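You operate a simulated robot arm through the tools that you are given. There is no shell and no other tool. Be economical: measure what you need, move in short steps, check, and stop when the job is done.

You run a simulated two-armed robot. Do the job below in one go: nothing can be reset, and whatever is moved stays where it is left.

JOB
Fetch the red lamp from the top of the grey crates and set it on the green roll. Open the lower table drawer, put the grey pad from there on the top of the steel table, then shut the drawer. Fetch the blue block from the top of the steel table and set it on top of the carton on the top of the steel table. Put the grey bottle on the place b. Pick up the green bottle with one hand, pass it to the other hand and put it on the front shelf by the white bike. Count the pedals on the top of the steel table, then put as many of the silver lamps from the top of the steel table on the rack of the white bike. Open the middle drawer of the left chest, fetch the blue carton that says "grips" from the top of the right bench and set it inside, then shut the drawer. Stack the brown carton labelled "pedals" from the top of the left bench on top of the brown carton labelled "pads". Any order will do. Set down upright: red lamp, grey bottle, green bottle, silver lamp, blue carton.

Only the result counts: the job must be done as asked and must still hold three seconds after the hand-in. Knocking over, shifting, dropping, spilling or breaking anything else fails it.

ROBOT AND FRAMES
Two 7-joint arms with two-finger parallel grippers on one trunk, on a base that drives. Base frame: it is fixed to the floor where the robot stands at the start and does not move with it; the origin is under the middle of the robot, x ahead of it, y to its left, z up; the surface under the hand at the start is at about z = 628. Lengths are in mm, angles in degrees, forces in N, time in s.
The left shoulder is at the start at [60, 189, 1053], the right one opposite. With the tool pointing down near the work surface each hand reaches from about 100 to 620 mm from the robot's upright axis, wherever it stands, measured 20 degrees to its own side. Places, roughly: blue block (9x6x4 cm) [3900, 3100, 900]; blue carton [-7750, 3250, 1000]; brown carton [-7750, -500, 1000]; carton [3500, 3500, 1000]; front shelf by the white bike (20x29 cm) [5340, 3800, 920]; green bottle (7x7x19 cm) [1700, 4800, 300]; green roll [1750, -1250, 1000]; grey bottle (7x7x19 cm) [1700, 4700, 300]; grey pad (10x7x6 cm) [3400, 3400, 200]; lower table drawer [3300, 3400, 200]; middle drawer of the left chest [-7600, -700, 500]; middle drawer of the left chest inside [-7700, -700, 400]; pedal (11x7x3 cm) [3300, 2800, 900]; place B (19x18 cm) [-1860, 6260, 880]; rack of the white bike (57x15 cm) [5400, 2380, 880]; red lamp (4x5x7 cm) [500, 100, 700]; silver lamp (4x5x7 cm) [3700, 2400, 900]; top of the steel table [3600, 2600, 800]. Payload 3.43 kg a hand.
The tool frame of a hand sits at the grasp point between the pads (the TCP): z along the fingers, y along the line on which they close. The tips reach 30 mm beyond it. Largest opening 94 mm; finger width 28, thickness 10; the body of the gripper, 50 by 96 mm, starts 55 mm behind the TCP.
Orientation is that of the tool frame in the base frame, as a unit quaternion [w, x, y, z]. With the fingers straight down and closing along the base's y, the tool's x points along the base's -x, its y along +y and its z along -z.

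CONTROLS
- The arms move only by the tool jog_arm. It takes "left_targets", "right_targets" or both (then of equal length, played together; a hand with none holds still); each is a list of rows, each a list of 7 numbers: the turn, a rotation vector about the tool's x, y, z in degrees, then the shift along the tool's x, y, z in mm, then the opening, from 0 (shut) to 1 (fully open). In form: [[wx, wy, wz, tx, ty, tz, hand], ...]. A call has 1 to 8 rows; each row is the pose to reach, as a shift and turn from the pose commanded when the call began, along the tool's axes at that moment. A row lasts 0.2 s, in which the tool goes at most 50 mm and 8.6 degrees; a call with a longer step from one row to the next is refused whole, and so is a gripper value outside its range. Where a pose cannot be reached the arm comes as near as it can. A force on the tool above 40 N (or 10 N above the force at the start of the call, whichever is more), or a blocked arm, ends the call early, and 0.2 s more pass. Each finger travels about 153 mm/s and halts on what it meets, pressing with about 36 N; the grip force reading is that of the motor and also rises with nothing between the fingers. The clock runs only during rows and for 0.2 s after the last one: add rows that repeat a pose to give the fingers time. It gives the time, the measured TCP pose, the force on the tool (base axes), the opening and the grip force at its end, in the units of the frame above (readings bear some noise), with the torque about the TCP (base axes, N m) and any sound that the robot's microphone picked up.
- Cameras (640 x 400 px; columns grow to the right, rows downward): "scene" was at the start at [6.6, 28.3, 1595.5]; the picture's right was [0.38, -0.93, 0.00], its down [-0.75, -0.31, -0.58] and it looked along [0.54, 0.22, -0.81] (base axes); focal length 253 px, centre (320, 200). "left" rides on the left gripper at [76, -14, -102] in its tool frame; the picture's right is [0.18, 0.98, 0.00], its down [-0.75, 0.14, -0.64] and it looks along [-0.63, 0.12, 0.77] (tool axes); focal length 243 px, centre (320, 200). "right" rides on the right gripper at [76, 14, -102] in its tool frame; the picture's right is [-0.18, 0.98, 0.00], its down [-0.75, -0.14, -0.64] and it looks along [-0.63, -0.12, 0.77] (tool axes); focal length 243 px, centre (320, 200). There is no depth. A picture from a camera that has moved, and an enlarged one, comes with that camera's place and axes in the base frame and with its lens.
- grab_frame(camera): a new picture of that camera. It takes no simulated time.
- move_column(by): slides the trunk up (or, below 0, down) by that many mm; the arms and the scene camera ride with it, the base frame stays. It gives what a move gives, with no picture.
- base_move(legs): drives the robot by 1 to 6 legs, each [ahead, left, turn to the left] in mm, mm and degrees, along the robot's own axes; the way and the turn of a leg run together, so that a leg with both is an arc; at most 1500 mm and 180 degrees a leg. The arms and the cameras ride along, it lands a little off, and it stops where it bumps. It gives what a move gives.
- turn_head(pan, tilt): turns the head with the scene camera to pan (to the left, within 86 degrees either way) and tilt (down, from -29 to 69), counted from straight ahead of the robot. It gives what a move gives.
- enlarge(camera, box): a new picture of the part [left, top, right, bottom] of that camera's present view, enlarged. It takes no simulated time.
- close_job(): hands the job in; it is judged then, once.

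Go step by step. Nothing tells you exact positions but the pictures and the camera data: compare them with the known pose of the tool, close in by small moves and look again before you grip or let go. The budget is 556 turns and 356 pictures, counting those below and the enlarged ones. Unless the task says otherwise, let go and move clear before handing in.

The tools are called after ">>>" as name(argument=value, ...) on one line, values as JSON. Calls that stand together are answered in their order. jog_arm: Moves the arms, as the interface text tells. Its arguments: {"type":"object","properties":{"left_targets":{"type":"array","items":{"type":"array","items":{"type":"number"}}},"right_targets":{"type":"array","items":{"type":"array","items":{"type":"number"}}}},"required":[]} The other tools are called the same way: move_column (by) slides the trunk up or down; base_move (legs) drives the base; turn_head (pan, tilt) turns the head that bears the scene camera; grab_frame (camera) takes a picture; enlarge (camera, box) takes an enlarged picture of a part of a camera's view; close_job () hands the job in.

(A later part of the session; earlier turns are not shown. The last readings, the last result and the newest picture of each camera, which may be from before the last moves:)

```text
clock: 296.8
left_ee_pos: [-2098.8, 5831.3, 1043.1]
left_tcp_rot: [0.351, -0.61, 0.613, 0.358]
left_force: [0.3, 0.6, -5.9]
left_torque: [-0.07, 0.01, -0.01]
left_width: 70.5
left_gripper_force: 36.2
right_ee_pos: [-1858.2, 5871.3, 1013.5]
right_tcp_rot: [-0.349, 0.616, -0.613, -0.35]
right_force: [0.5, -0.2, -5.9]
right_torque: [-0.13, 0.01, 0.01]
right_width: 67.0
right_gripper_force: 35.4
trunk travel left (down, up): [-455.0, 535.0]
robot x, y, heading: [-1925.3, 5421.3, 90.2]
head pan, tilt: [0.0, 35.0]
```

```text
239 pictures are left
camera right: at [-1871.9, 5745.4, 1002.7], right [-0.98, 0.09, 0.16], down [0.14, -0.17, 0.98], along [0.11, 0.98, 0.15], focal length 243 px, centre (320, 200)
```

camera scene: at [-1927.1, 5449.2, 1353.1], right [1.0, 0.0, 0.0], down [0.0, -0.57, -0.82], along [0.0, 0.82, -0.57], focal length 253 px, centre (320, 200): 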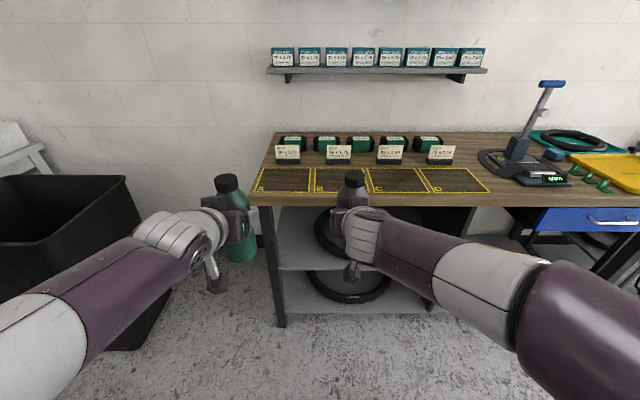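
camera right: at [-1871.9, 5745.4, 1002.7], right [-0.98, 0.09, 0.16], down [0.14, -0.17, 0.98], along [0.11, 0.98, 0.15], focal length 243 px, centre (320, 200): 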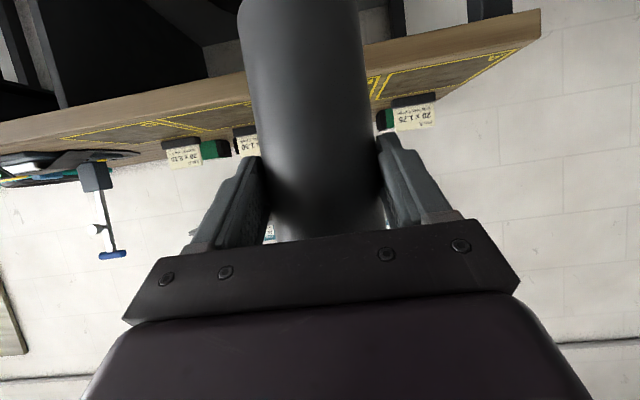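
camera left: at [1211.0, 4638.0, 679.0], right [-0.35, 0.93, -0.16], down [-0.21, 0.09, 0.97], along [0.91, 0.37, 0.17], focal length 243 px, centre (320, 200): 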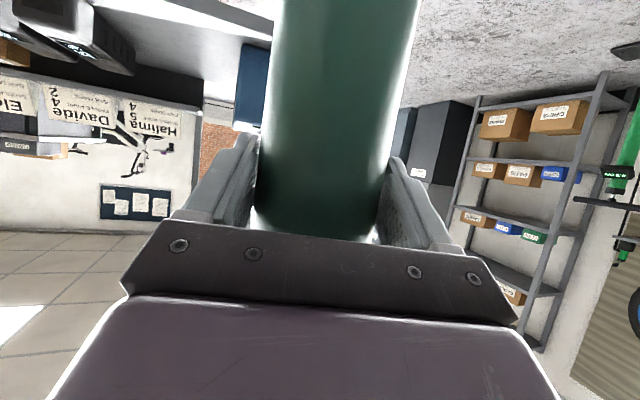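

>>> enlarge(camera="scene", box=[300, 150, 420, 290])

>>> enlarge(camera="right", box=[200, 0, 420, 240])

```text
2.86 times, centred on (360, 220) of scene
camera zoom: at [-1927.1, 5449.2, 1353.1], right [1.0, 0.0, 0.0], down [0.0, -0.57, -0.82], along [0.0, 0.82, -0.57], focal length 724 px, centre (206, 143)
```

zoom: 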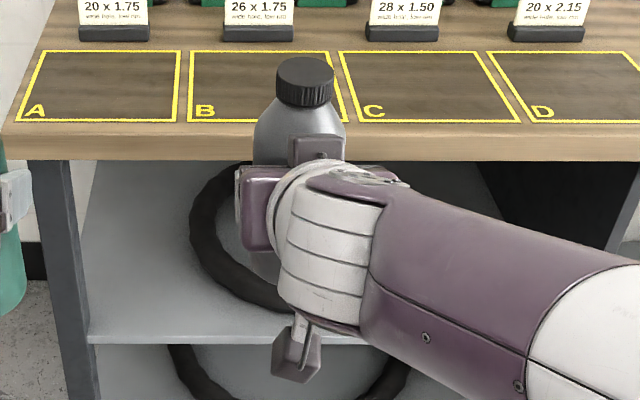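

```text
1.67 times, centred on (310, 120) of right
camera zoom: at [-1871.9, 5745.4, 1002.7], right [-0.98, 0.09, 0.16], down [0.14, -0.17, 0.98], along [0.11, 0.98, 0.15], focal length 404 px, centre (337, 333)
```

zoom: 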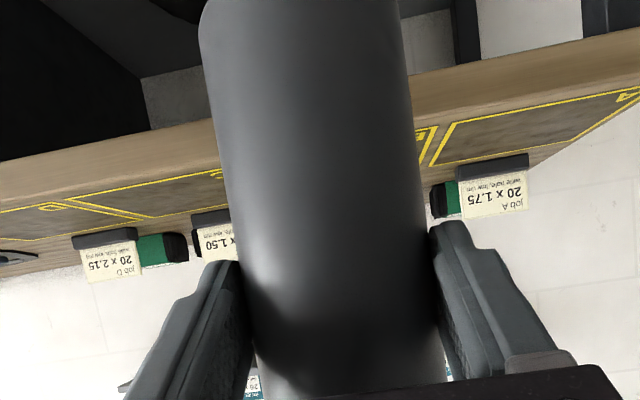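

>>> jog_arm(right_targets=[[0, 6, 0, 0, 0, 0, 0]])

>>> base_move(legs=[[300, 0, 0]])

>>> enlarge(camera="right", box=[200, 0, 420, 240])

>>> enlarge(camera="scene", box=[220, 150, 460, 330])

```text
clock: 297.2
left_ee_pos: [-2099.0, 5830.1, 1042.2]
left_tcp_rot: [-0.353, 0.613, -0.611, -0.355]
left_force: [0.4, -0.1, -6.2]
left_torque: [-0.05, 0.0, 0.03]
left_width: 70.6
left_gripper_force: 36.1
right_ee_pos: [-1859.2, 5871.7, 1014.1]
right_tcp_rot: [-0.317, 0.633, -0.631, -0.316]
right_force: [0.2, 0.5, -6.3]
right_torque: [-0.11, 0.01, 0.01]
right_width: 66.7
right_gripper_force: 36.0
trunk travel left (down, up): [-455.0, 535.0]
robot x, y, heading: [-1924.1, 5415.7, 90.2]
head pan, tilt: [0.0, 35.0]
```

```text
clock: 299.2
left_ee_pos: [-2098.1, 6128.6, 1043.4]
left_tcp_rot: [-0.352, 0.613, -0.612, -0.355]
left_force: [0.4, 0.5, -6.8]
left_torque: [-0.08, 0.0, 0.02]
left_width: 70.5
left_gripper_force: 35.5
right_ee_pos: [-1858.0, 6167.9, 1014.2]
right_tcp_rot: [-0.316, 0.633, -0.631, -0.317]
right_force: [-0.6, -0.2, -5.8]
right_torque: [-0.15, 0.0, 0.02]
right_width: 66.7
right_gripper_force: 36.2
trunk travel left (down, up): [-455.0, 535.0]
robot x, y, heading: [-1927.4, 5717.3, 90.0]
head pan, tilt: [0.0, 35.0]
```

```text
1.67 times, centred on (310, 120) of right
camera zoom: at [-1872.2, 6041.8, 1015.8], right [-0.98, 0.11, 0.15], down [0.14, -0.06, 0.99], along [0.12, 0.99, 0.05], focal length 404 px, centre (337, 333)
```

zoom: 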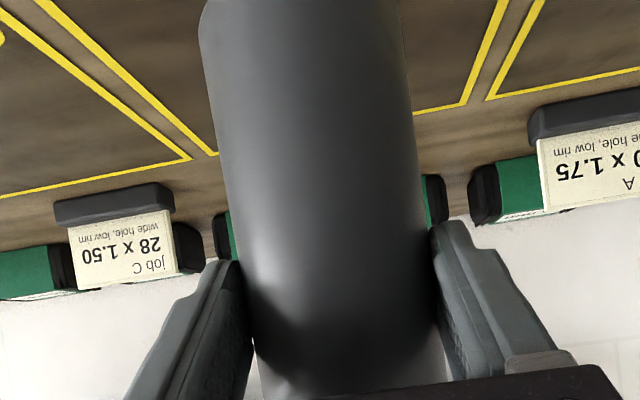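

```text
2.22 times, centred on (340, 240) of scene
camera zoom: at [-1927.8, 5746.9, 1353.1], right [1.0, 0.0, 0.0], down [0.0, -0.58, -0.82], along [0.0, 0.82, -0.58], focal length 563 px, centre (276, 111)
```

zoom: 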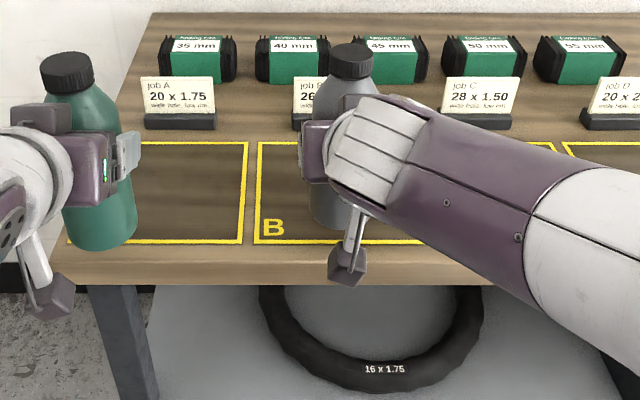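

>>> jog_arm(right_targets=[[0, 0, 0, -20, 0, 28, 0], [0, 0, 0, -44, 0, 58, 0], [0, 0, 0, -25, 0, 72, 0], [0, 0, 0, -15, 0, 80, 0]])

>>> grab_frame(camera="right")

>>> enlarge(camera="scene", box=[220, 130, 460, 280])

```text
clock: 300.2
left_ee_pos: [-2098.8, 6127.5, 1043.4]
left_tcp_rot: [-0.353, 0.612, -0.611, -0.356]
left_force: [0.2, -0.7, -5.6]
left_torque: [-0.06, -0.03, 0.0]
left_width: 70.4
left_gripper_force: 35.5
right_ee_pos: [-1859.5, 6241.3, 981.5]
right_tcp_rot: [-0.32, 0.631, -0.63, -0.321]
right_force: [0.7, 3.9, 12.1]
right_torque: [0.99, -0.17, -0.09]
right_width: 67.0
right_gripper_force: 35.9
trunk travel left (down, up): [-455.0, 535.0]
robot x, y, heading: [-1928.0, 5716.4, 90.1]
head pan, tilt: [0.0, 35.0]
```

```text
234 pictures are left
camera right: at [-1872.7, 6114.7, 981.8], right [-0.98, 0.11, 0.15], down [0.14, -0.07, 0.99], along [0.12, 0.99, 0.06], focal length 243 px, centre (320, 200)
```

right: 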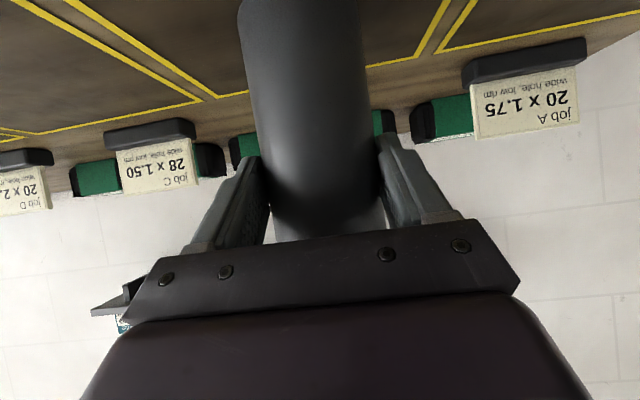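

```text
2.67 times, centred on (340, 205) of scene
camera zoom: at [-1927.7, 5744.5, 1353.6], right [1.0, 0.0, 0.0], down [0.0, -0.57, -0.82], along [0.0, 0.82, -0.57], focal length 675 px, centre (267, 187)
```

zoom: 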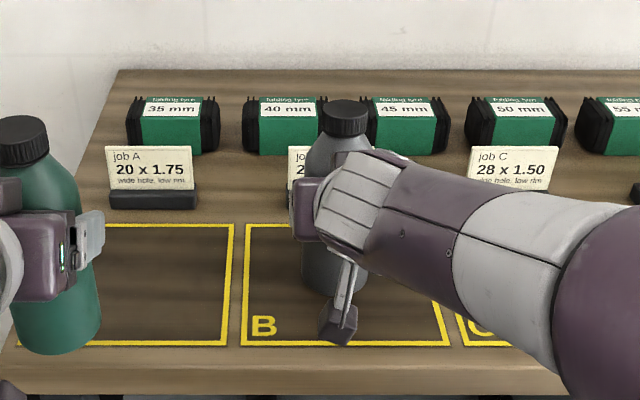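

>>> jog_arm(right_targets=[[0, -3, 0, 0, 0, 0, 0], [0, -3, 0, 0, 0, 0, 0]])

```text
clock: 300.8
left_ee_pos: [-2097.3, 6127.5, 1044.4]
left_tcp_rot: [-0.354, 0.612, -0.611, -0.356]
left_force: [0.1, -0.3, -4.9]
left_torque: [-0.07, -0.02, -0.04]
left_width: 70.4
left_gripper_force: 36.6
right_ee_pos: [-1858.5, 6240.1, 979.3]
right_tcp_rot: [-0.334, 0.624, -0.622, -0.335]
right_force: [1.3, -3.5, 10.7]
right_torque: [0.04, 0.25, 0.02]
right_width: 66.8
right_gripper_force: 35.7
trunk travel left (down, up): [-455.0, 535.0]
robot x, y, heading: [-1927.3, 5714.3, 90.1]
head pan, tilt: [0.0, 35.0]
```

>>> jog_arm(right_targets=[[0, 1, 0, 2, 0, 1.5, 0], [0, 1, 0, 2, 0, 1.5, 0]])

>>> enlarge(camera="right", box=[200, 0, 420, 240])

```text
clock: 301.4
left_ee_pos: [-2097.4, 6124.9, 1044.6]
left_tcp_rot: [0.354, -0.612, 0.612, 0.355]
left_force: [0.4, -0.4, -5.6]
left_torque: [-0.06, -0.03, 0.02]
left_width: 70.4
left_gripper_force: 36.1
right_ee_pos: [-1858.9, 6240.0, 979.2]
right_tcp_rot: [-0.33, 0.626, -0.625, -0.331]
right_force: [2.6, 2.6, 22.5]
right_torque: [0.81, 0.16, -0.13]
right_width: 66.9
right_gripper_force: 36.0
trunk travel left (down, up): [-455.0, 535.0]
robot x, y, heading: [-1928.9, 5718.8, 90.2]
head pan, tilt: [0.0, 35.0]
```

```text
1.67 times, centred on (310, 120) of right
camera zoom: at [-1872.5, 6113.0, 975.0], right [-0.98, 0.1, 0.15], down [0.14, -0.1, 0.98], along [0.12, 0.99, 0.09], focal length 404 px, centre (337, 333)
```

zoom: 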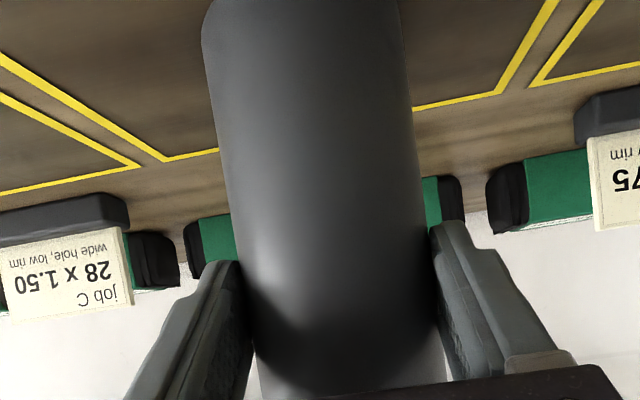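

>>> jog_arm(right_targets=[[0, 0, 0, -1.5, 0, -1, 0.05], [0, 0, 0, -1.5, 0, -1, 0.75], [0, 0, 0, -1.5, 0, -1, 0.8], [0, 0, 0, -1.5, 0, -1, 0.95], [0, 0, 0, -1.5, 0, -1, 0.95]])

>>> enlarge(camera="right", box=[200, 0, 420, 240])

```text
clock: 302.6
left_ee_pos: [-2099.4, 6127.3, 1043.8]
left_tcp_rot: [-0.353, 0.613, -0.612, -0.355]
left_force: [0.5, -0.5, -6.0]
left_torque: [-0.06, -0.02, -0.01]
left_width: 70.6
left_gripper_force: 35.8
right_ee_pos: [-1858.8, 6240.4, 976.9]
right_tcp_rot: [-0.329, 0.627, -0.626, -0.327]
right_force: [-0.7, 0.2, 0.1]
right_torque: [0.0, 0.0, -0.03]
right_width: 89.2
right_gripper_force: 0.0
trunk travel left (down, up): [-455.0, 535.0]
robot x, y, heading: [-1931.6, 5713.4, 90.1]
head pan, tilt: [0.0, 35.0]
```

```text
1.67 times, centred on (310, 120) of right
camera zoom: at [-1872.1, 6113.9, 974.6], right [-0.98, 0.1, 0.15], down [0.14, -0.1, 0.99], along [0.12, 0.99, 0.08], focal length 404 px, centre (337, 333)
```

zoom: 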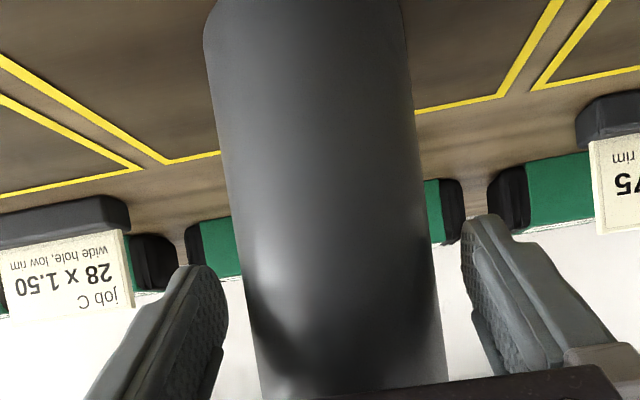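

>>> base_move(legs=[[-300, 0, 0]])

>>> grab_frame(camera="scene")

>>> enlarge(camera="scene", box=[260, 120, 460, 245])

```text
clock: 304.7
left_ee_pos: [-2099.5, 5819.1, 1043.5]
left_tcp_rot: [-0.352, 0.614, -0.61, -0.357]
left_force: [-0.4, -1.1, -5.7]
left_torque: [-0.06, -0.04, -0.01]
left_width: 70.4
left_gripper_force: 35.9
right_ee_pos: [-1859.9, 5933.5, 977.1]
right_tcp_rot: [-0.328, 0.629, -0.624, -0.329]
right_force: [-0.1, 0.0, 0.3]
right_torque: [-0.01, -0.01, 0.01]
right_width: 89.5
right_gripper_force: 0.1
trunk travel left (down, up): [-455.0, 535.0]
robot x, y, heading: [-1923.2, 5405.7, 90.2]
head pan, tilt: [0.0, 35.0]
```

```text
230 pictures are left
camera scene: at [-1926.8, 5437.1, 1353.2], right [1.0, 0.01, 0.0], down [0.0, -0.57, -0.82], along [-0.01, 0.82, -0.57], focal length 253 px, centre (320, 200)
```

scene: 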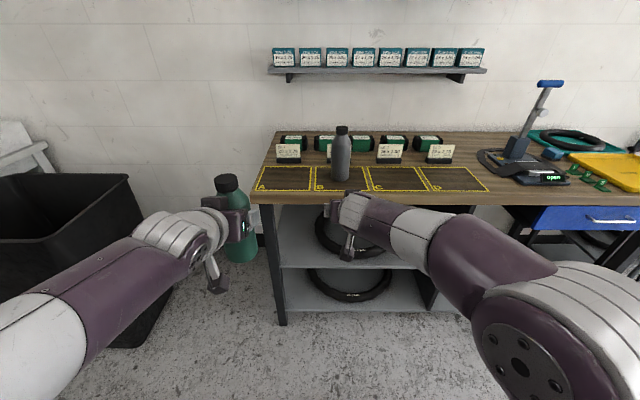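

```text
3.20 times, centred on (360, 182) of scene
camera zoom: at [-1926.8, 5437.1, 1353.2], right [1.0, 0.01, 0.0], down [0.0, -0.57, -0.82], along [-0.01, 0.82, -0.57], focal length 810 px, centre (192, 256)
```

zoom: 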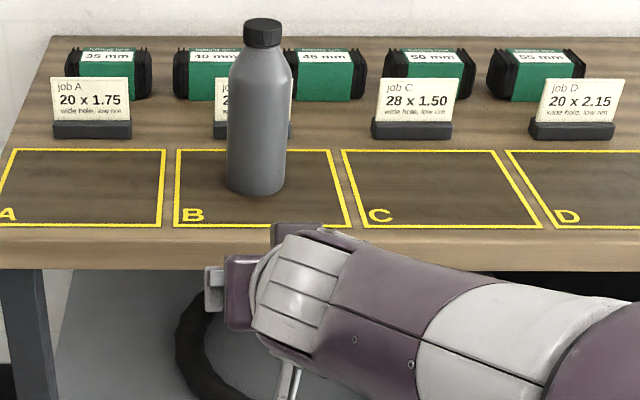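

Grey bottle stands upright on B. Next is the handover: the left hand lowers the green bottle to the middle and the right hand turns down to grip its cap from above.

>>> jog_arm(left_targets=[[0, 0, 0, 31, -16, 18, 0], [0, 0, 0, 62, -33, 36, 0], [0, 0, 0, 93, -50, 54, 0], [0, 0, 0, 124, -66, 72, 0], [0, 0, 0, 155, -83, 91, 0], [0, 0, 0, 186, -100, 109, 0], [0, 0, 0, 215, -115, 127, 0]], right_targets=[[0, 8, 0, 8, -4, -12, 0.95], [0, 16, 0, 16, -8, -24, 0.95], [0, 24, 0, 24, -12, -36, 0.95], [0, 32, 0, 32, -16, -48, 0.95], [0, 40, 0, 40, -20, -60, 0.8], [0, 48, 0, 49, -20, -71, 0.7], [0, 55.5, 0, 57, -20, -82, 0.7]])

>>> grab_frame(camera="scene")

>>> grab_frame(camera="right")

```text
clock: 306.3
left_ee_pos: [-1984.3, 5823.5, 792.0]
left_tcp_rot: [-0.352, 0.614, -0.61, -0.357]
left_force: [-0.8, 0.3, -6.2]
left_torque: [-0.08, -0.05, 0.0]
left_width: 70.5
left_gripper_force: 36.3
right_ee_pos: [-1832.6, 5806.7, 857.6]
right_tcp_rot: [-0.004, 0.709, -0.705, -0.007]
right_force: [-0.3, 0.2, 0.8]
right_torque: [-0.03, 0.01, 0.03]
right_width: 66.0
right_gripper_force: 0.0
right hand out of reach, approached as far as the arm can: row 5, 6, 7
trunk travel left (down, up): [-455.0, 535.0]
robot x, y, heading: [-1929.1, 5406.4, 90.5]
head pan, tilt: [0.0, 35.0]
```

```text
228 pictures are left
camera scene: at [-1926.2, 5438.6, 1353.2], right [1.0, 0.01, 0.0], down [0.0, -0.57, -0.82], along [-0.01, 0.82, -0.57], focal length 253 px, centre (320, 200)
```

scene: 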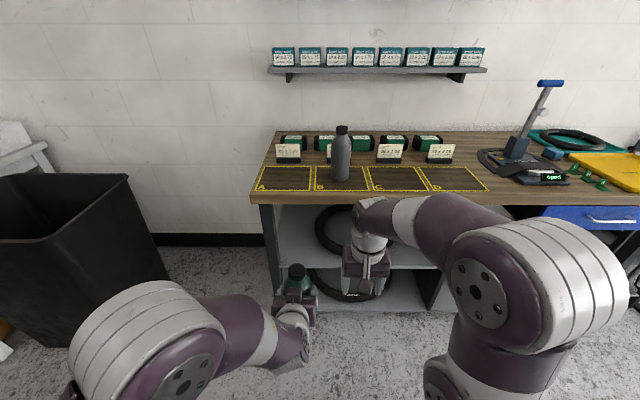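

```text
227 pictures are left
camera right: at [-1844.9, 5729.5, 960.1], right [-0.98, 0.18, 0.01], down [0.14, 0.74, 0.65], along [0.11, 0.64, -0.76], focal length 243 px, centre (320, 200)
```

right: 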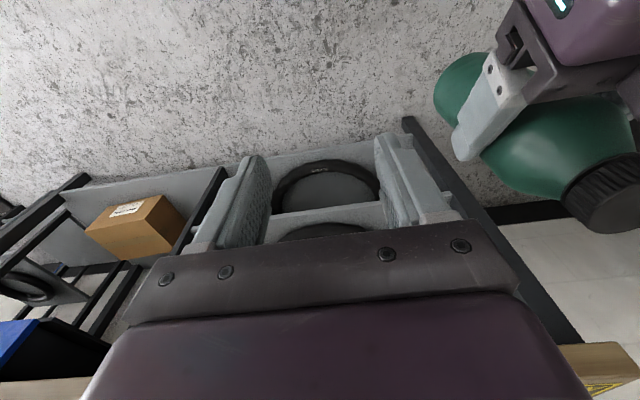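

>>> jog_arm(right_targets=[[0, 0, 0, 0, 0, -48, 0.7], [0, 0, 0, 0, 0, -95, 0.7], [0, 0, 0, -5, 40, -110, 0.7], [0, 0, 0, -10, 80, -110, 0.7], [0, 0, 0, -15, 120, -110, 0.7], [0, 0, 0, -20, 151, -110, 0.7]])

>>> grab_frame(camera="right")

>>> enlarge(camera="scene", box=[220, 200, 420, 350])

```text
clock: 307.7
left_ee_pos: [-1996.1, 5821.5, 786.8]
left_tcp_rot: [-0.342, 0.624, -0.604, -0.358]
left_force: [-45.0, -6.0, -1.8]
left_torque: [0.06, -2.32, -2.4]
left_width: 70.3
left_gripper_force: 36.2
right_ee_pos: [-1916.6, 5790.3, 846.0]
right_tcp_rot: [-0.006, 0.709, -0.705, 0.01]
right_force: [45.0, 7.0, -4.7]
right_torque: [0.07, -0.78, 0.39]
right_width: 40.2
right_gripper_force: 0.0
right hand out of reach, approached as far as the arm can: row 1, 2, 3, 4, 5, 6
trunk travel left (down, up): [-455.0, 535.0]
robot x, y, heading: [-1928.4, 5408.1, 90.4]
head pan, tilt: [0.0, 35.0]
stopped in row 6 (left hand): the force on the tool passed its limit at 95 N (the readings are from after the stop); the commanded pose is now the measured one
```

```text
226 pictures are left
camera right: at [-1931.7, 5715.7, 949.7], right [-0.98, 0.18, -0.02], down [0.12, 0.76, 0.64], along [0.13, 0.63, -0.77], focal length 243 px, centre (320, 200)
```

right: 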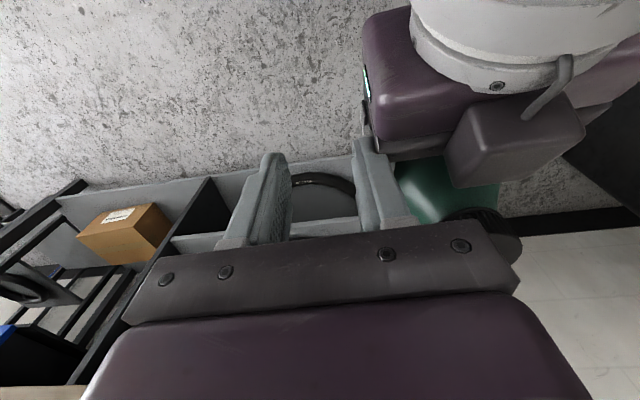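

```text
2.67 times, centred on (320, 275) of scene
camera zoom: at [-1928.1, 5439.0, 1353.1], right [1.0, 0.01, 0.0], down [0.0, -0.57, -0.82], along [-0.01, 0.82, -0.57], focal length 675 px, centre (320, 0)
```

zoom: 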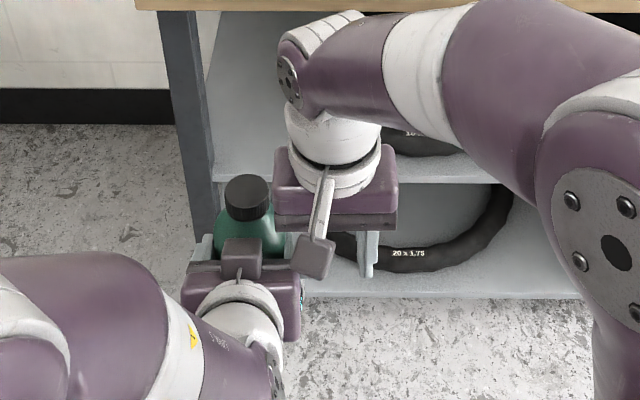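

The right hand could not rise and touched the left one; I separate them right away.

>>> jog_arm(right_targets=[[0, 0, 0, 0, -40, 0, 0.4], [0, 0, 0, 0, -80, 0, 0.7], [0, 0, 0, 0, -120, 0, 0.7]])

>>> grab_frame(camera="left")

>>> enlarge(camera="scene", box=[220, 200, 420, 350])

```text
clock: 308.5
left_ee_pos: [-1992.2, 5821.7, 789.6]
left_tcp_rot: [-0.346, 0.621, -0.606, -0.358]
left_force: [-1.5, -0.1, -6.0]
left_torque: [-0.07, 0.0, -0.01]
left_width: 70.6
left_gripper_force: 36.0
right_ee_pos: [-1798.0, 5791.1, 848.1]
right_tcp_rot: [-0.003, 0.709, -0.705, 0.005]
right_force: [-0.7, -0.2, -0.3]
right_torque: [-0.05, -0.01, 0.0]
right_width: 65.6
right_gripper_force: 0.1
trunk travel left (down, up): [-455.0, 535.0]
robot x, y, heading: [-1926.3, 5409.4, 90.4]
head pan, tilt: [0.0, 35.0]
```

```text
224 pictures are left
camera left: at [-1973.5, 5696.1, 775.0], right [-0.98, -0.12, -0.15], down [-0.13, -0.18, 0.98], along [-0.14, 0.98, 0.16], focal length 243 px, centre (320, 200)
```

left: 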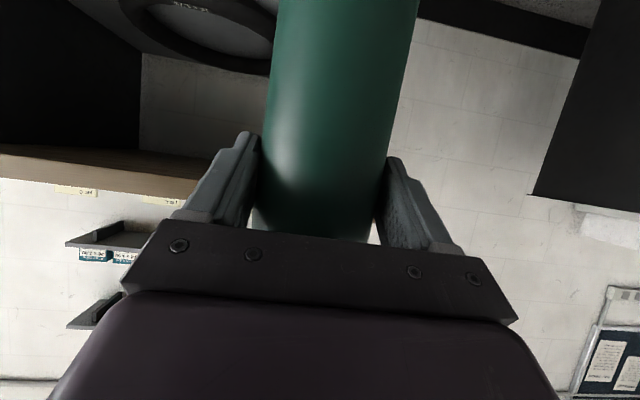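

```text
2.67 times, centred on (320, 275) of scene
camera zoom: at [-1926.0, 5438.1, 1353.1], right [1.0, 0.01, 0.0], down [0.0, -0.57, -0.82], along [-0.01, 0.82, -0.57], focal length 675 px, centre (320, 0)
```

zoom: 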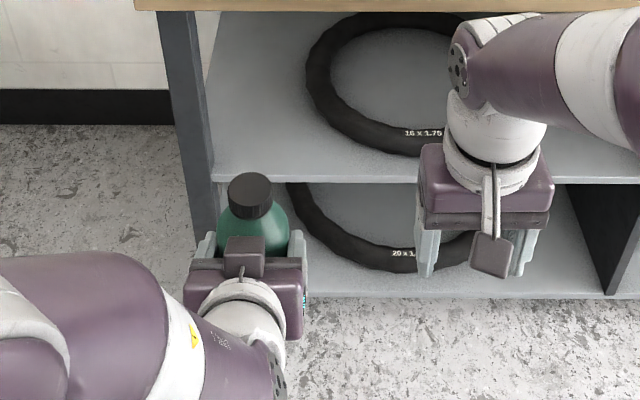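

>>> jog_arm(left_targets=[[0, 0, 0, 28, 0, 31, 0], [0, 0, 0, 56, 0, 62, 0], [0, 0, 0, 85, 0, 92, 0], [0, 0, 0, 113, 0, 123, 0], [0, 0, 0, 141, 0, 154, 0]])

>>> jog_arm(right_targets=[[0, 0, 0, -45, 0, 0, 0.7], [0, 0, 0, -90, 0, 0, 0.7]])

```text
clock: 309.7
left_ee_pos: [-1994.9, 5883.1, 586.7]
left_tcp_rot: [-0.345, 0.621, -0.606, -0.358]
left_force: [-0.3, 0.5, -6.4]
left_torque: [-0.05, 0.0, -0.03]
left_width: 70.2
left_gripper_force: 36.0
right_ee_pos: [-1799.6, 5792.6, 847.3]
right_tcp_rot: [-0.003, 0.71, -0.704, 0.006]
right_force: [-0.1, 1.0, -0.1]
right_torque: [0.0, -0.02, 0.01]
right_width: 66.0
right_gripper_force: 0.1
trunk travel left (down, up): [-455.0, 535.0]
robot x, y, heading: [-1923.5, 5408.1, 90.3]
head pan, tilt: [0.0, 35.0]
```

```text
clock: 310.3
left_ee_pos: [-1995.9, 5884.2, 587.1]
left_tcp_rot: [-0.344, 0.622, -0.605, -0.358]
left_force: [0.5, 0.2, -6.6]
left_torque: [-0.07, 0.03, 0.0]
left_width: 70.3
left_gripper_force: 36.0
right_ee_pos: [-1798.1, 5868.2, 825.6]
right_tcp_rot: [-0.003, 0.709, -0.705, 0.006]
right_force: [0.4, -0.1, 0.0]
right_torque: [0.02, -0.01, -0.02]
right_width: 65.7
right_gripper_force: 0.1
right hand out of reach, approached as far as the arm can: row 1, 2
trunk travel left (down, up): [-455.0, 535.0]
robot x, y, heading: [-1926.9, 5408.0, 90.4]
head pan, tilt: [0.0, 35.0]
```

>>> jog_arm(right_targets=[[0, 0, 0, 0, 40, 15, 0.7], [0, 0, 0, 0, 80, 30, 0.7], [0, 0, 0, -5, 120, 35, 0.7], [0, 0, 0, -10, 160, 40, 0.7], [0, 0, 0, -18, 198, 45, 0.7]])

>>> grab_frame(camera="right")

>>> grab_frame(camera="scene")

```text
clock: 311.5
left_ee_pos: [-1994.5, 5882.6, 588.1]
left_tcp_rot: [-0.345, 0.621, -0.605, -0.359]
left_force: [1.0, -0.1, -5.9]
left_torque: [-0.1, -0.03, -0.01]
left_width: 70.2
left_gripper_force: 35.8
right_ee_pos: [-1979.0, 5876.0, 768.5]
right_tcp_rot: [-0.003, 0.71, -0.704, 0.006]
right_force: [-0.6, -0.8, 0.1]
right_torque: [-0.01, 0.03, 0.01]
right_width: 65.9
right_gripper_force: 0.1
right hand out of reach, approached as far as the arm can: row 5
trunk travel left (down, up): [-455.0, 535.0]
robot x, y, heading: [-1924.9, 5405.1, 90.3]
head pan, tilt: [0.0, 35.0]
```

```text
222 pictures are left
camera right: at [-1993.3, 5800.3, 873.4], right [-0.98, 0.18, -0.01], down [0.13, 0.76, 0.64], along [0.12, 0.63, -0.77], focal length 243 px, centre (320, 200)
```

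right: 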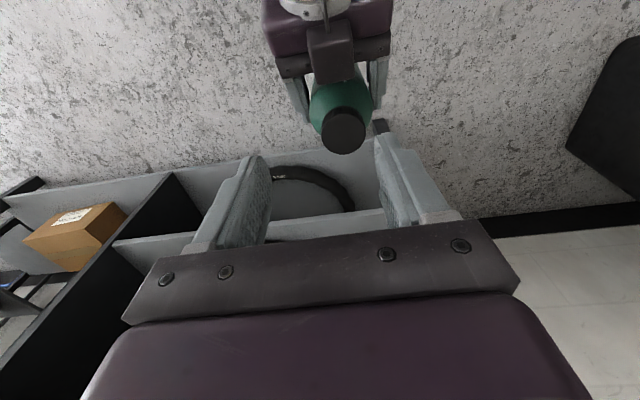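

```text
221 pictures are left
camera scene: at [-1926.5, 5438.1, 1353.2], right [1.0, 0.01, 0.0], down [0.0, -0.57, -0.82], along [-0.01, 0.82, -0.57], focal length 253 px, centre (320, 200)
```

scene: 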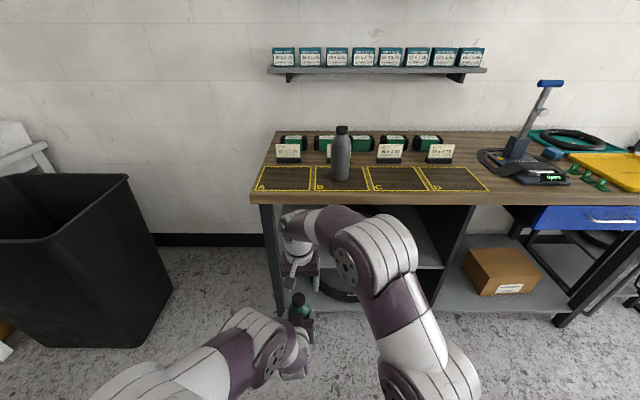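

>>> jog_arm(right_targets=[[0, 0, 0, -10, 8, 30, 0.7], [0, 0, 0, -22, 17, 50, 0.7], [0, 0, 0, -22, 17, 66, 0.7]])

>>> grab_frame(camera="right")

```text
clock: 312.3
left_ee_pos: [-1995.8, 5883.6, 588.3]
left_tcp_rot: [-0.346, 0.621, -0.606, -0.358]
left_force: [0.1, 0.4, -6.1]
left_torque: [-0.08, 0.01, 0.0]
left_width: 70.1
left_gripper_force: 35.6
right_ee_pos: [-1995.0, 5896.6, 704.2]
right_tcp_rot: [-0.003, 0.709, -0.705, 0.005]
right_force: [-0.3, -0.2, -1.0]
right_torque: [-0.02, -0.04, -0.01]
right_width: 65.5
right_gripper_force: 0.1
trunk travel left (down, up): [-455.0, 535.0]
robot x, y, heading: [-1922.5, 5409.2, 90.5]
head pan, tilt: [0.0, 35.0]
```

```text
220 pictures are left
camera right: at [-2010.2, 5821.0, 807.6], right [-0.98, 0.18, -0.01], down [0.13, 0.76, 0.64], along [0.12, 0.63, -0.77], focal length 243 px, centre (320, 200)
```

right: 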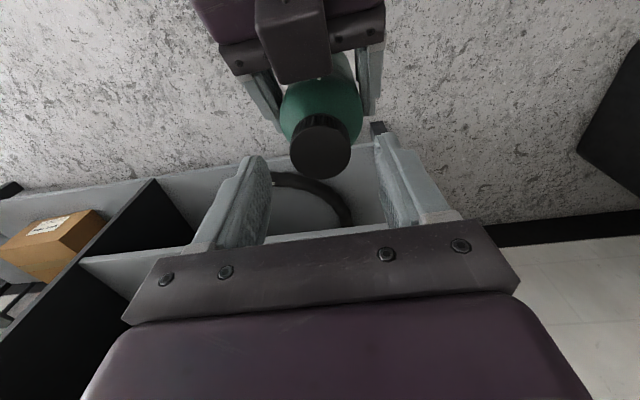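

>>> jog_arm(right_targets=[[0, 0, 0, 0, 0, 30, 0.7], [0, 0, 0, 0, 0, 57, 0.7], [0, 0, 0, 0, 0, 57, 0.5], [0, 0, 0, 0, 0, 57, 0], [0, 0, 0, 0, 0, 57, 0]])

>>> grab_frame(camera="right")

>>> enlarge(camera="scene", box=[240, 200, 380, 380])

```text
clock: 313.5
left_ee_pos: [-1994.7, 5882.6, 587.8]
left_tcp_rot: [-0.345, 0.62, -0.607, -0.356]
left_force: [15.3, 1.0, -23.9]
left_torque: [-0.25, 0.3, 0.13]
left_width: 69.8
left_gripper_force: 36.6
right_ee_pos: [-1995.8, 5896.7, 648.3]
right_tcp_rot: [-0.003, 0.709, -0.705, 0.003]
right_force: [-16.6, -1.5, 17.8]
right_torque: [-0.1, 0.68, -0.37]
right_width: 60.9
right_gripper_force: 35.9
trunk travel left (down, up): [-455.0, 535.0]
robot x, y, heading: [-1923.9, 5409.9, 90.3]
head pan, tilt: [0.0, 35.0]
```

```text
219 pictures are left
camera right: at [-2010.5, 5821.2, 751.7], right [-0.98, 0.18, -0.01], down [0.13, 0.75, 0.64], along [0.12, 0.63, -0.77], focal length 243 px, centre (320, 200)
```

right: 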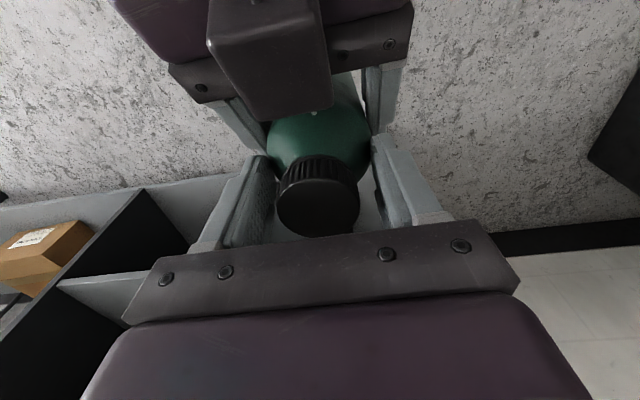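

```text
2.22 times, centred on (310, 290) of scene
camera zoom: at [-1926.7, 5438.4, 1353.1], right [1.0, 0.01, 0.0], down [0.0, -0.57, -0.82], along [-0.01, 0.82, -0.57], focal length 563 px, centre (342, 0)
```

zoom: 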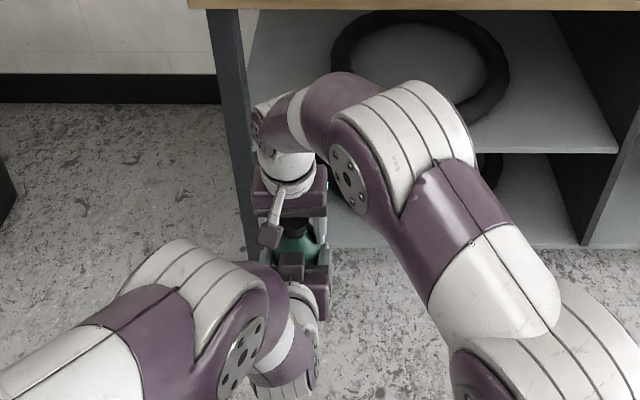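

>>> jog_arm(right_targets=[[0, 0, 0, 0, 0, 0, 0.75], [0, 0, 0, 0, 0, 0, 0.75], [0, 0, 0, 0, 0, -16, 0.75], [0, 0, 0, 0, 0, -16, 0.3], [0, 0, 0, 0, 0, -16, 0], [0, 0, 0, 0, 0, -16, 0]])

>>> grab_frame(camera="right")

```text
clock: 314.9
left_ee_pos: [-1996.1, 5882.4, 588.8]
left_tcp_rot: [-0.345, 0.621, -0.606, -0.358]
left_force: [16.2, 3.4, -19.2]
left_torque: [-0.11, 0.59, -0.14]
left_width: 69.7
left_gripper_force: 36.1
right_ee_pos: [-1995.1, 5897.3, 664.3]
right_tcp_rot: [-0.003, 0.709, -0.705, 0.004]
right_force: [-16.2, -2.8, 12.5]
right_torque: [-0.37, 0.63, -0.1]
right_width: 43.7
right_gripper_force: 36.0
trunk travel left (down, up): [-455.0, 535.0]
robot x, y, heading: [-1925.9, 5410.2, 90.6]
head pan, tilt: [0.0, 35.0]
```

```text
217 pictures are left
camera right: at [-2010.3, 5821.2, 768.2], right [-0.98, 0.18, -0.01], down [0.13, 0.76, 0.64], along [0.12, 0.63, -0.77], focal length 243 px, centre (320, 200)
```

right: 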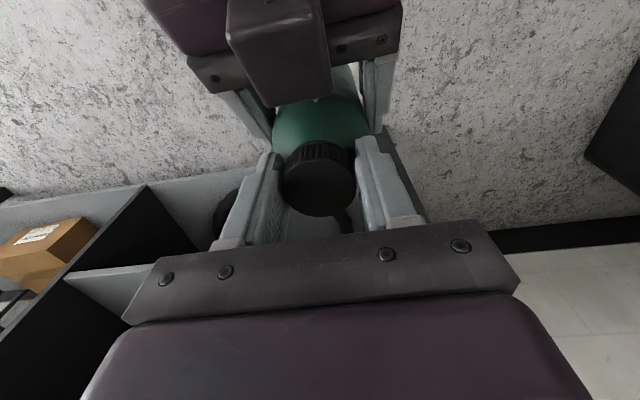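

>>> jog_arm(left_targets=[[0, 0, 0, 0, 0, 0, 0.5], [0, 0, 0, 0, 0, 0, 0.95], [0, 0, 0, 0, 0, 0, 0.95], [0, 0, 0, 0, 0, 0, 0.95]])

>>> jog_arm(left_targets=[[0, 0, 0, 20, 0, -30, 0.95], [0, 0, 0, 42, 0, -60, 0.95], [0, 0, 0, 64, 0, -90, 0.95], [0, 0, 0, 80, 5, -115, 0.95]])

>>> grab_frame(camera="right")

>>> grab_frame(camera="left")

```text
clock: 315.9
left_ee_pos: [-1994.4, 5884.3, 587.6]
left_tcp_rot: [-0.346, 0.621, -0.605, -0.359]
left_force: [-0.3, 0.3, 0.3]
left_torque: [-0.01, 0.0, 0.0]
left_width: 89.0
left_gripper_force: 0.1
right_ee_pos: [-1995.1, 5895.8, 662.0]
right_tcp_rot: [-0.003, 0.709, -0.705, 0.005]
right_force: [0.1, 0.3, -5.4]
right_torque: [-0.01, 0.0, -0.02]
right_width: 38.9
right_gripper_force: 36.3
trunk travel left (down, up): [-455.0, 535.0]
robot x, y, heading: [-1924.1, 5410.2, 90.2]
head pan, tilt: [0.0, 35.0]
```

```text
clock: 316.9
left_ee_pos: [-1948.0, 5784.2, 612.1]
left_tcp_rot: [-0.333, 0.624, -0.609, -0.359]
left_force: [-0.3, -0.3, 0.5]
left_torque: [0.03, 0.01, 0.0]
left_width: 89.3
left_gripper_force: 0.0
left hand out of reach, approached as far as the arm can: row 1, 2, 3, 4
right_ee_pos: [-1993.8, 5894.7, 663.4]
right_tcp_rot: [-0.003, 0.71, -0.704, 0.005]
right_force: [-0.5, -0.3, -5.8]
right_torque: [0.03, -0.02, 0.01]
right_width: 39.4
right_gripper_force: 36.6
trunk travel left (down, up): [-455.0, 535.0]
robot x, y, heading: [-1927.3, 5411.0, 90.4]
head pan, tilt: [0.0, 35.0]
```

```text
216 pictures are left
camera right: at [-2009.8, 5820.4, 767.7], right [-0.98, 0.18, -0.01], down [0.13, 0.76, 0.64], along [0.12, 0.63, -0.77], focal length 243 px, centre (320, 200)
```

right: 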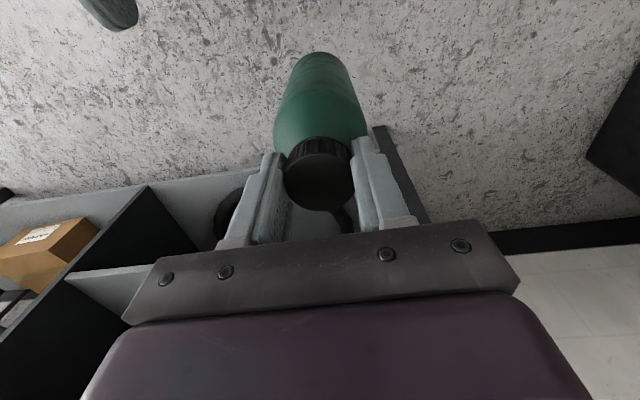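

```text
215 pictures are left
camera left: at [-1929.4, 5657.1, 601.2], right [-0.98, -0.13, -0.14], down [-0.12, -0.16, 0.98], along [-0.15, 0.98, 0.14], focal length 243 px, centre (320, 200)
```

left: 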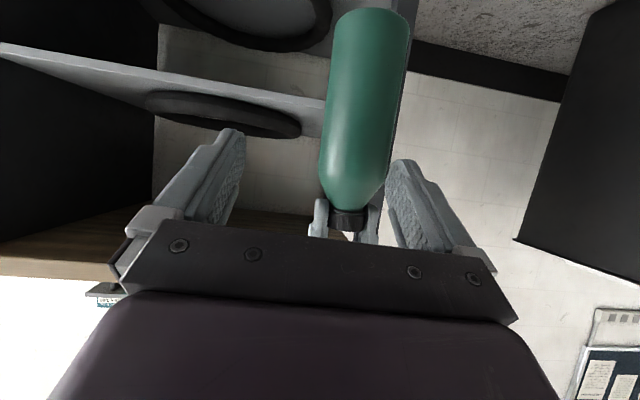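

Handover done: right hand holds the green bottle by its cap. I turn the left hand down to a neutral pose and raise the trunk for driving.

>>> jog_arm(left_targets=[[0, 8, 0, 0, 20, 0, 1], [0, 16, 0, 0, 40, 0, 1], [0, 24, 0, 0, 60, 0, 1], [0, 32, 0, 0, 80, 0, 1], [0, 40, 0, 0, 100, 0, 1], [0, 48, 0, 0, 120, 0, 1], [0, 56, 0, 0, 140, 0, 1]])

>>> move_column(by=400)

>>> jog_arm(right_targets=[[0, 0, 0, 20, -40, 0, 0], [0, 0, 0, 40, -80, 0, 0], [0, 0, 0, 60, -120, 0, 0]])

>>> grab_frame(camera="scene")

```text
clock: 318.5
left_ee_pos: [-2081.3, 5782.2, 618.5]
left_tcp_rot: [-0.036, 0.716, -0.696, -0.041]
left_force: [0.1, 0.5, 0.2]
left_torque: [0.0, -0.02, 0.0]
left_width: 93.7
left_gripper_force: 0.1
left hand out of reach, approached as far as the arm can: row 7
right_ee_pos: [-1995.1, 5895.7, 664.3]
right_tcp_rot: [-0.003, 0.709, -0.705, 0.006]
right_force: [-0.2, -0.3, -6.2]
right_torque: [0.01, -0.02, 0.0]
right_width: 38.9
right_gripper_force: 36.0
trunk travel left (down, up): [-455.0, 535.0]
robot x, y, heading: [-1922.5, 5407.4, 90.2]
head pan, tilt: [0.0, 35.0]
```

```text
clock: 322.3
left_ee_pos: [-2082.2, 5783.4, 1018.7]
left_tcp_rot: [-0.037, 0.716, -0.696, -0.042]
left_force: [-0.9, -0.5, 0.9]
left_torque: [0.0, -0.05, -0.04]
left_width: 93.9
left_gripper_force: 0.0
right_ee_pos: [-1996.0, 5896.5, 1062.8]
right_tcp_rot: [-0.002, 0.709, -0.705, 0.006]
right_force: [-0.5, 0.1, -6.0]
right_torque: [0.01, 0.03, 0.01]
right_width: 39.0
right_gripper_force: 36.2
trunk travel left (down, up): [-855.0, 135.0]
robot x, y, heading: [-1922.5, 5411.7, 90.2]
head pan, tilt: [0.0, 35.0]
```

```text
clock: 323.1
left_ee_pos: [-2080.9, 5783.6, 1018.5]
left_tcp_rot: [-0.037, 0.716, -0.695, -0.043]
left_force: [0.3, 0.4, 0.4]
left_torque: [0.0, 0.0, 0.0]
left_width: 94.0
left_gripper_force: 0.1
right_ee_pos: [-1873.4, 5834.7, 1066.4]
right_tcp_rot: [-0.003, 0.71, -0.704, 0.004]
right_force: [0.9, 0.1, -7.2]
right_torque: [0.02, -0.03, 0.01]
right_width: 39.0
right_gripper_force: 35.8
trunk travel left (down, up): [-855.0, 135.0]
robot x, y, heading: [-1924.7, 5410.5, 90.3]
head pan, tilt: [0.0, 35.0]
```

```text
214 pictures are left
camera scene: at [-1925.1, 5437.9, 1753.1], right [1.0, 0.01, 0.0], down [0.0, -0.57, -0.82], along [-0.01, 0.82, -0.57], focal length 253 px, centre (320, 200)
```

scene: 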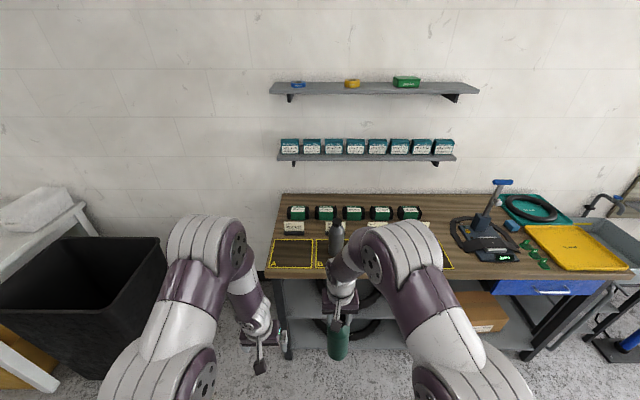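

>>> base_move(legs=[[0, 0, -90], [1500, 0, 0], [1500, 0, 0], [1500, 0, 0]])

>>> turn_head(pan=0, tilt=25)

>>> grab_frame(camera="scene")

```text
clock: 348.3
left_ee_pos: [2904.0, 5600.7, 1019.8]
left_tcp_rot: [0.057, -0.025, 0.998, 0.004]
left_force: [0.9, 0.9, -0.7]
left_torque: [-0.03, 0.02, -0.01]
left_width: 94.2
left_gripper_force: 0.0
right_ee_pos: [2961.0, 5396.4, 1066.6]
right_tcp_rot: [-0.001, -0.015, 1.0, -0.006]
right_force: [0.6, 0.3, -6.0]
right_torque: [0.04, -0.03, -0.03]
right_width: 39.1
right_gripper_force: 35.7
trunk travel left (down, up): [-855.0, 135.0]
robot x, y, heading: [2533.6, 5436.6, 1.7]
head pan, tilt: [0.0, 35.0]
```

```text
clock: 349.0
left_ee_pos: [2903.5, 5601.3, 1019.0]
left_tcp_rot: [0.056, -0.026, 0.998, 0.004]
left_force: [-0.2, -0.8, 0.4]
left_torque: [0.0, -0.03, 0.01]
left_width: 93.9
left_gripper_force: 0.0
right_ee_pos: [2960.8, 5395.4, 1066.8]
right_tcp_rot: [-0.001, -0.016, 1.0, -0.006]
right_force: [-0.1, 0.1, -6.2]
right_torque: [-0.02, 0.0, 0.04]
right_width: 38.7
right_gripper_force: 35.7
trunk travel left (down, up): [-855.0, 135.0]
robot x, y, heading: [2534.5, 5434.1, 1.6]
head pan, tilt: [0.0, 25.0]
```

```text
213 pictures are left
camera scene: at [2565.1, 5438.3, 1768.8], right [0.03, -1.0, 0.0], down [-0.42, -0.01, -0.91], along [0.91, 0.03, -0.42], focal length 253 px, centre (320, 200)
```

scene: 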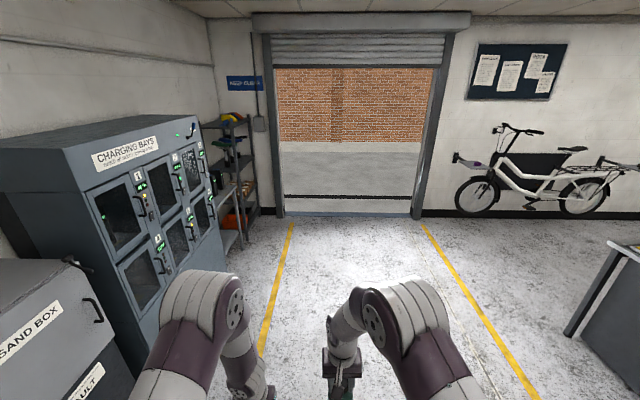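

>>> base_move(legs=[[1200, -600, -1.6], [750, -500, 0], [150, -450, 0]])

>>> turn_head(pan=0, tilt=35)

>>> grab_frame(camera="scene")

```text
clock: 362.5
left_ee_pos: [5027.6, 4047.0, 1019.2]
left_tcp_rot: [0.057, -0.011, 0.998, 0.003]
left_force: [0.1, 0.3, 0.4]
left_torque: [-0.01, 0.01, -0.01]
left_width: 94.0
left_gripper_force: 0.2
right_ee_pos: [5077.1, 3840.6, 1066.6]
right_tcp_rot: [-0.001, -0.001, 1.0, -0.007]
right_force: [0.3, 0.6, -6.1]
right_torque: [0.02, -0.02, -0.05]
right_width: 38.8
right_gripper_force: 36.1
trunk travel left (down, up): [-855.0, 135.0]
robot x, y, heading: [4651.8, 3892.0, 0.3]
head pan, tilt: [0.0, 25.0]
```

```text
clock: 363.3
left_ee_pos: [5027.0, 4045.5, 1018.3]
left_tcp_rot: [0.056, -0.011, 0.998, 0.003]
left_force: [-0.1, 0.3, -0.5]
left_torque: [-0.01, 0.02, -0.01]
left_width: 93.8
left_gripper_force: 0.2
right_ee_pos: [5078.0, 3839.8, 1065.5]
right_tcp_rot: [-0.002, -0.001, 1.0, -0.005]
right_force: [-0.3, -0.1, -6.6]
right_torque: [0.02, 0.02, -0.02]
right_width: 38.9
right_gripper_force: 36.1
trunk travel left (down, up): [-855.0, 135.0]
robot x, y, heading: [4649.8, 3890.8, 0.2]
head pan, tilt: [0.0, 35.0]
```

```text
212 pictures are left
camera scene: at [4679.7, 3892.5, 1753.2], right [0.0, -1.0, 0.0], down [-0.57, 0.0, -0.82], along [0.82, 0.0, -0.57], focal length 253 px, centre (320, 200)
```

scene: 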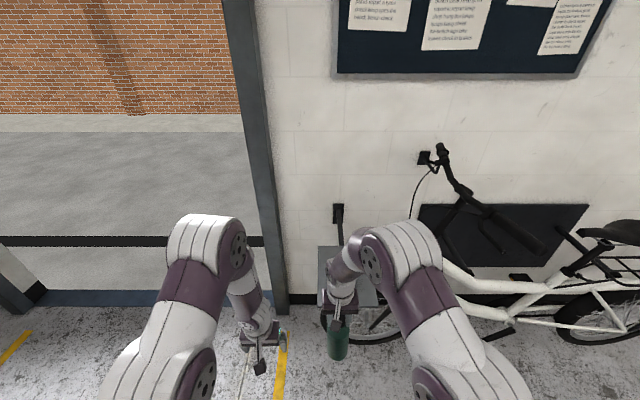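

>>> move_column(by=130)

>>> turn_head(pan=0, tilt=42)

>>> enlarge(camera="scene", box=[260, 180, 460, 340])

```text
clock: 364.8
left_ee_pos: [5027.1, 4046.1, 1148.1]
left_tcp_rot: [0.056, -0.013, 0.998, 0.002]
left_force: [0.3, 0.8, 0.0]
left_torque: [-0.02, 0.0, 0.04]
left_width: 93.7
left_gripper_force: 0.1
right_ee_pos: [5078.4, 3840.9, 1196.1]
right_tcp_rot: [-0.002, -0.001, 1.0, -0.006]
right_force: [-0.7, -0.2, -6.0]
right_torque: [0.01, 0.01, -0.02]
right_width: 38.8
right_gripper_force: 35.8
trunk travel left (down, up): [-985.0, 5.0]
robot x, y, heading: [4650.5, 3892.5, 0.1]
head pan, tilt: [0.0, 35.0]
```

```text
clock: 365.5
left_ee_pos: [5028.4, 4045.5, 1148.0]
left_tcp_rot: [0.055, -0.011, 0.998, 0.003]
left_force: [-0.1, 0.1, -0.2]
left_torque: [0.01, 0.01, -0.02]
left_width: 93.8
left_gripper_force: 0.1
right_ee_pos: [5079.0, 3839.0, 1196.0]
right_tcp_rot: [-0.001, -0.002, 1.0, -0.006]
right_force: [0.5, 0.7, -6.8]
right_torque: [0.01, 0.03, 0.04]
right_width: 38.9
right_gripper_force: 36.0
trunk travel left (down, up): [-985.0, 5.0]
robot x, y, heading: [4653.8, 3891.8, 0.3]
head pan, tilt: [0.0, 42.0]
```

```text
2.50 times, centred on (360, 260) of scene
camera zoom: at [4675.2, 3893.2, 1872.7], right [0.0, -1.0, 0.0], down [-0.67, 0.0, -0.74], along [0.74, 0.0, -0.67], focal length 633 px, centre (220, 50)
```

zoom: 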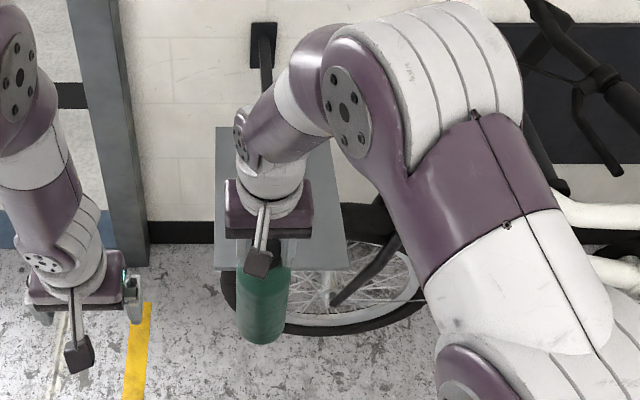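

>>> grab_frame(camera="right")

>>> grab_frame(camera="left")

```text
210 pictures are left
camera right: at [5002.4, 3855.7, 1300.3], right [0.18, 0.98, -0.01], down [0.76, -0.13, 0.64], along [0.63, -0.13, -0.77], focal length 243 px, centre (320, 200)
```

right: 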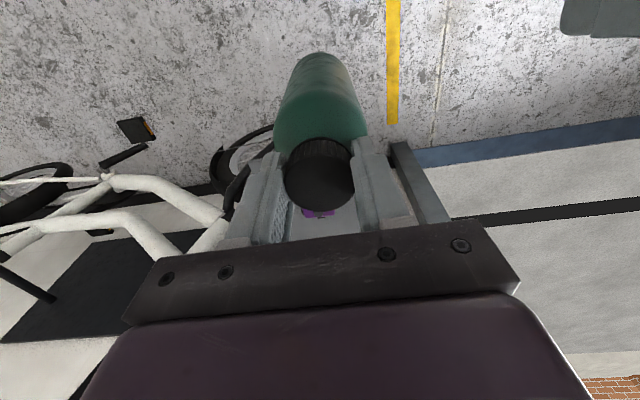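

```text
209 pictures are left
camera left: at [4940.8, 4029.4, 1242.3], right [-0.21, 0.98, -0.02], down [0.67, 0.15, 0.72], along [0.71, 0.14, -0.69], focal length 243 px, centre (320, 200)
```

left: 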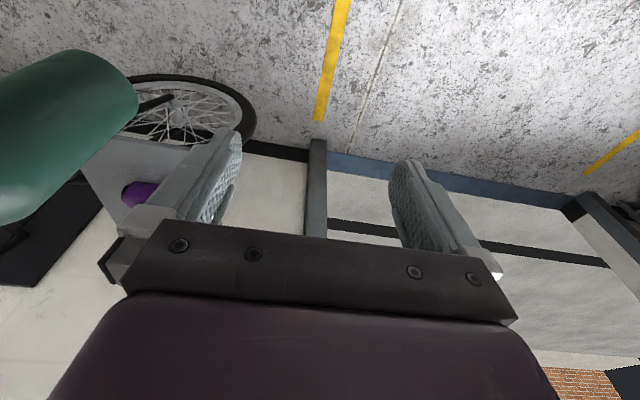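

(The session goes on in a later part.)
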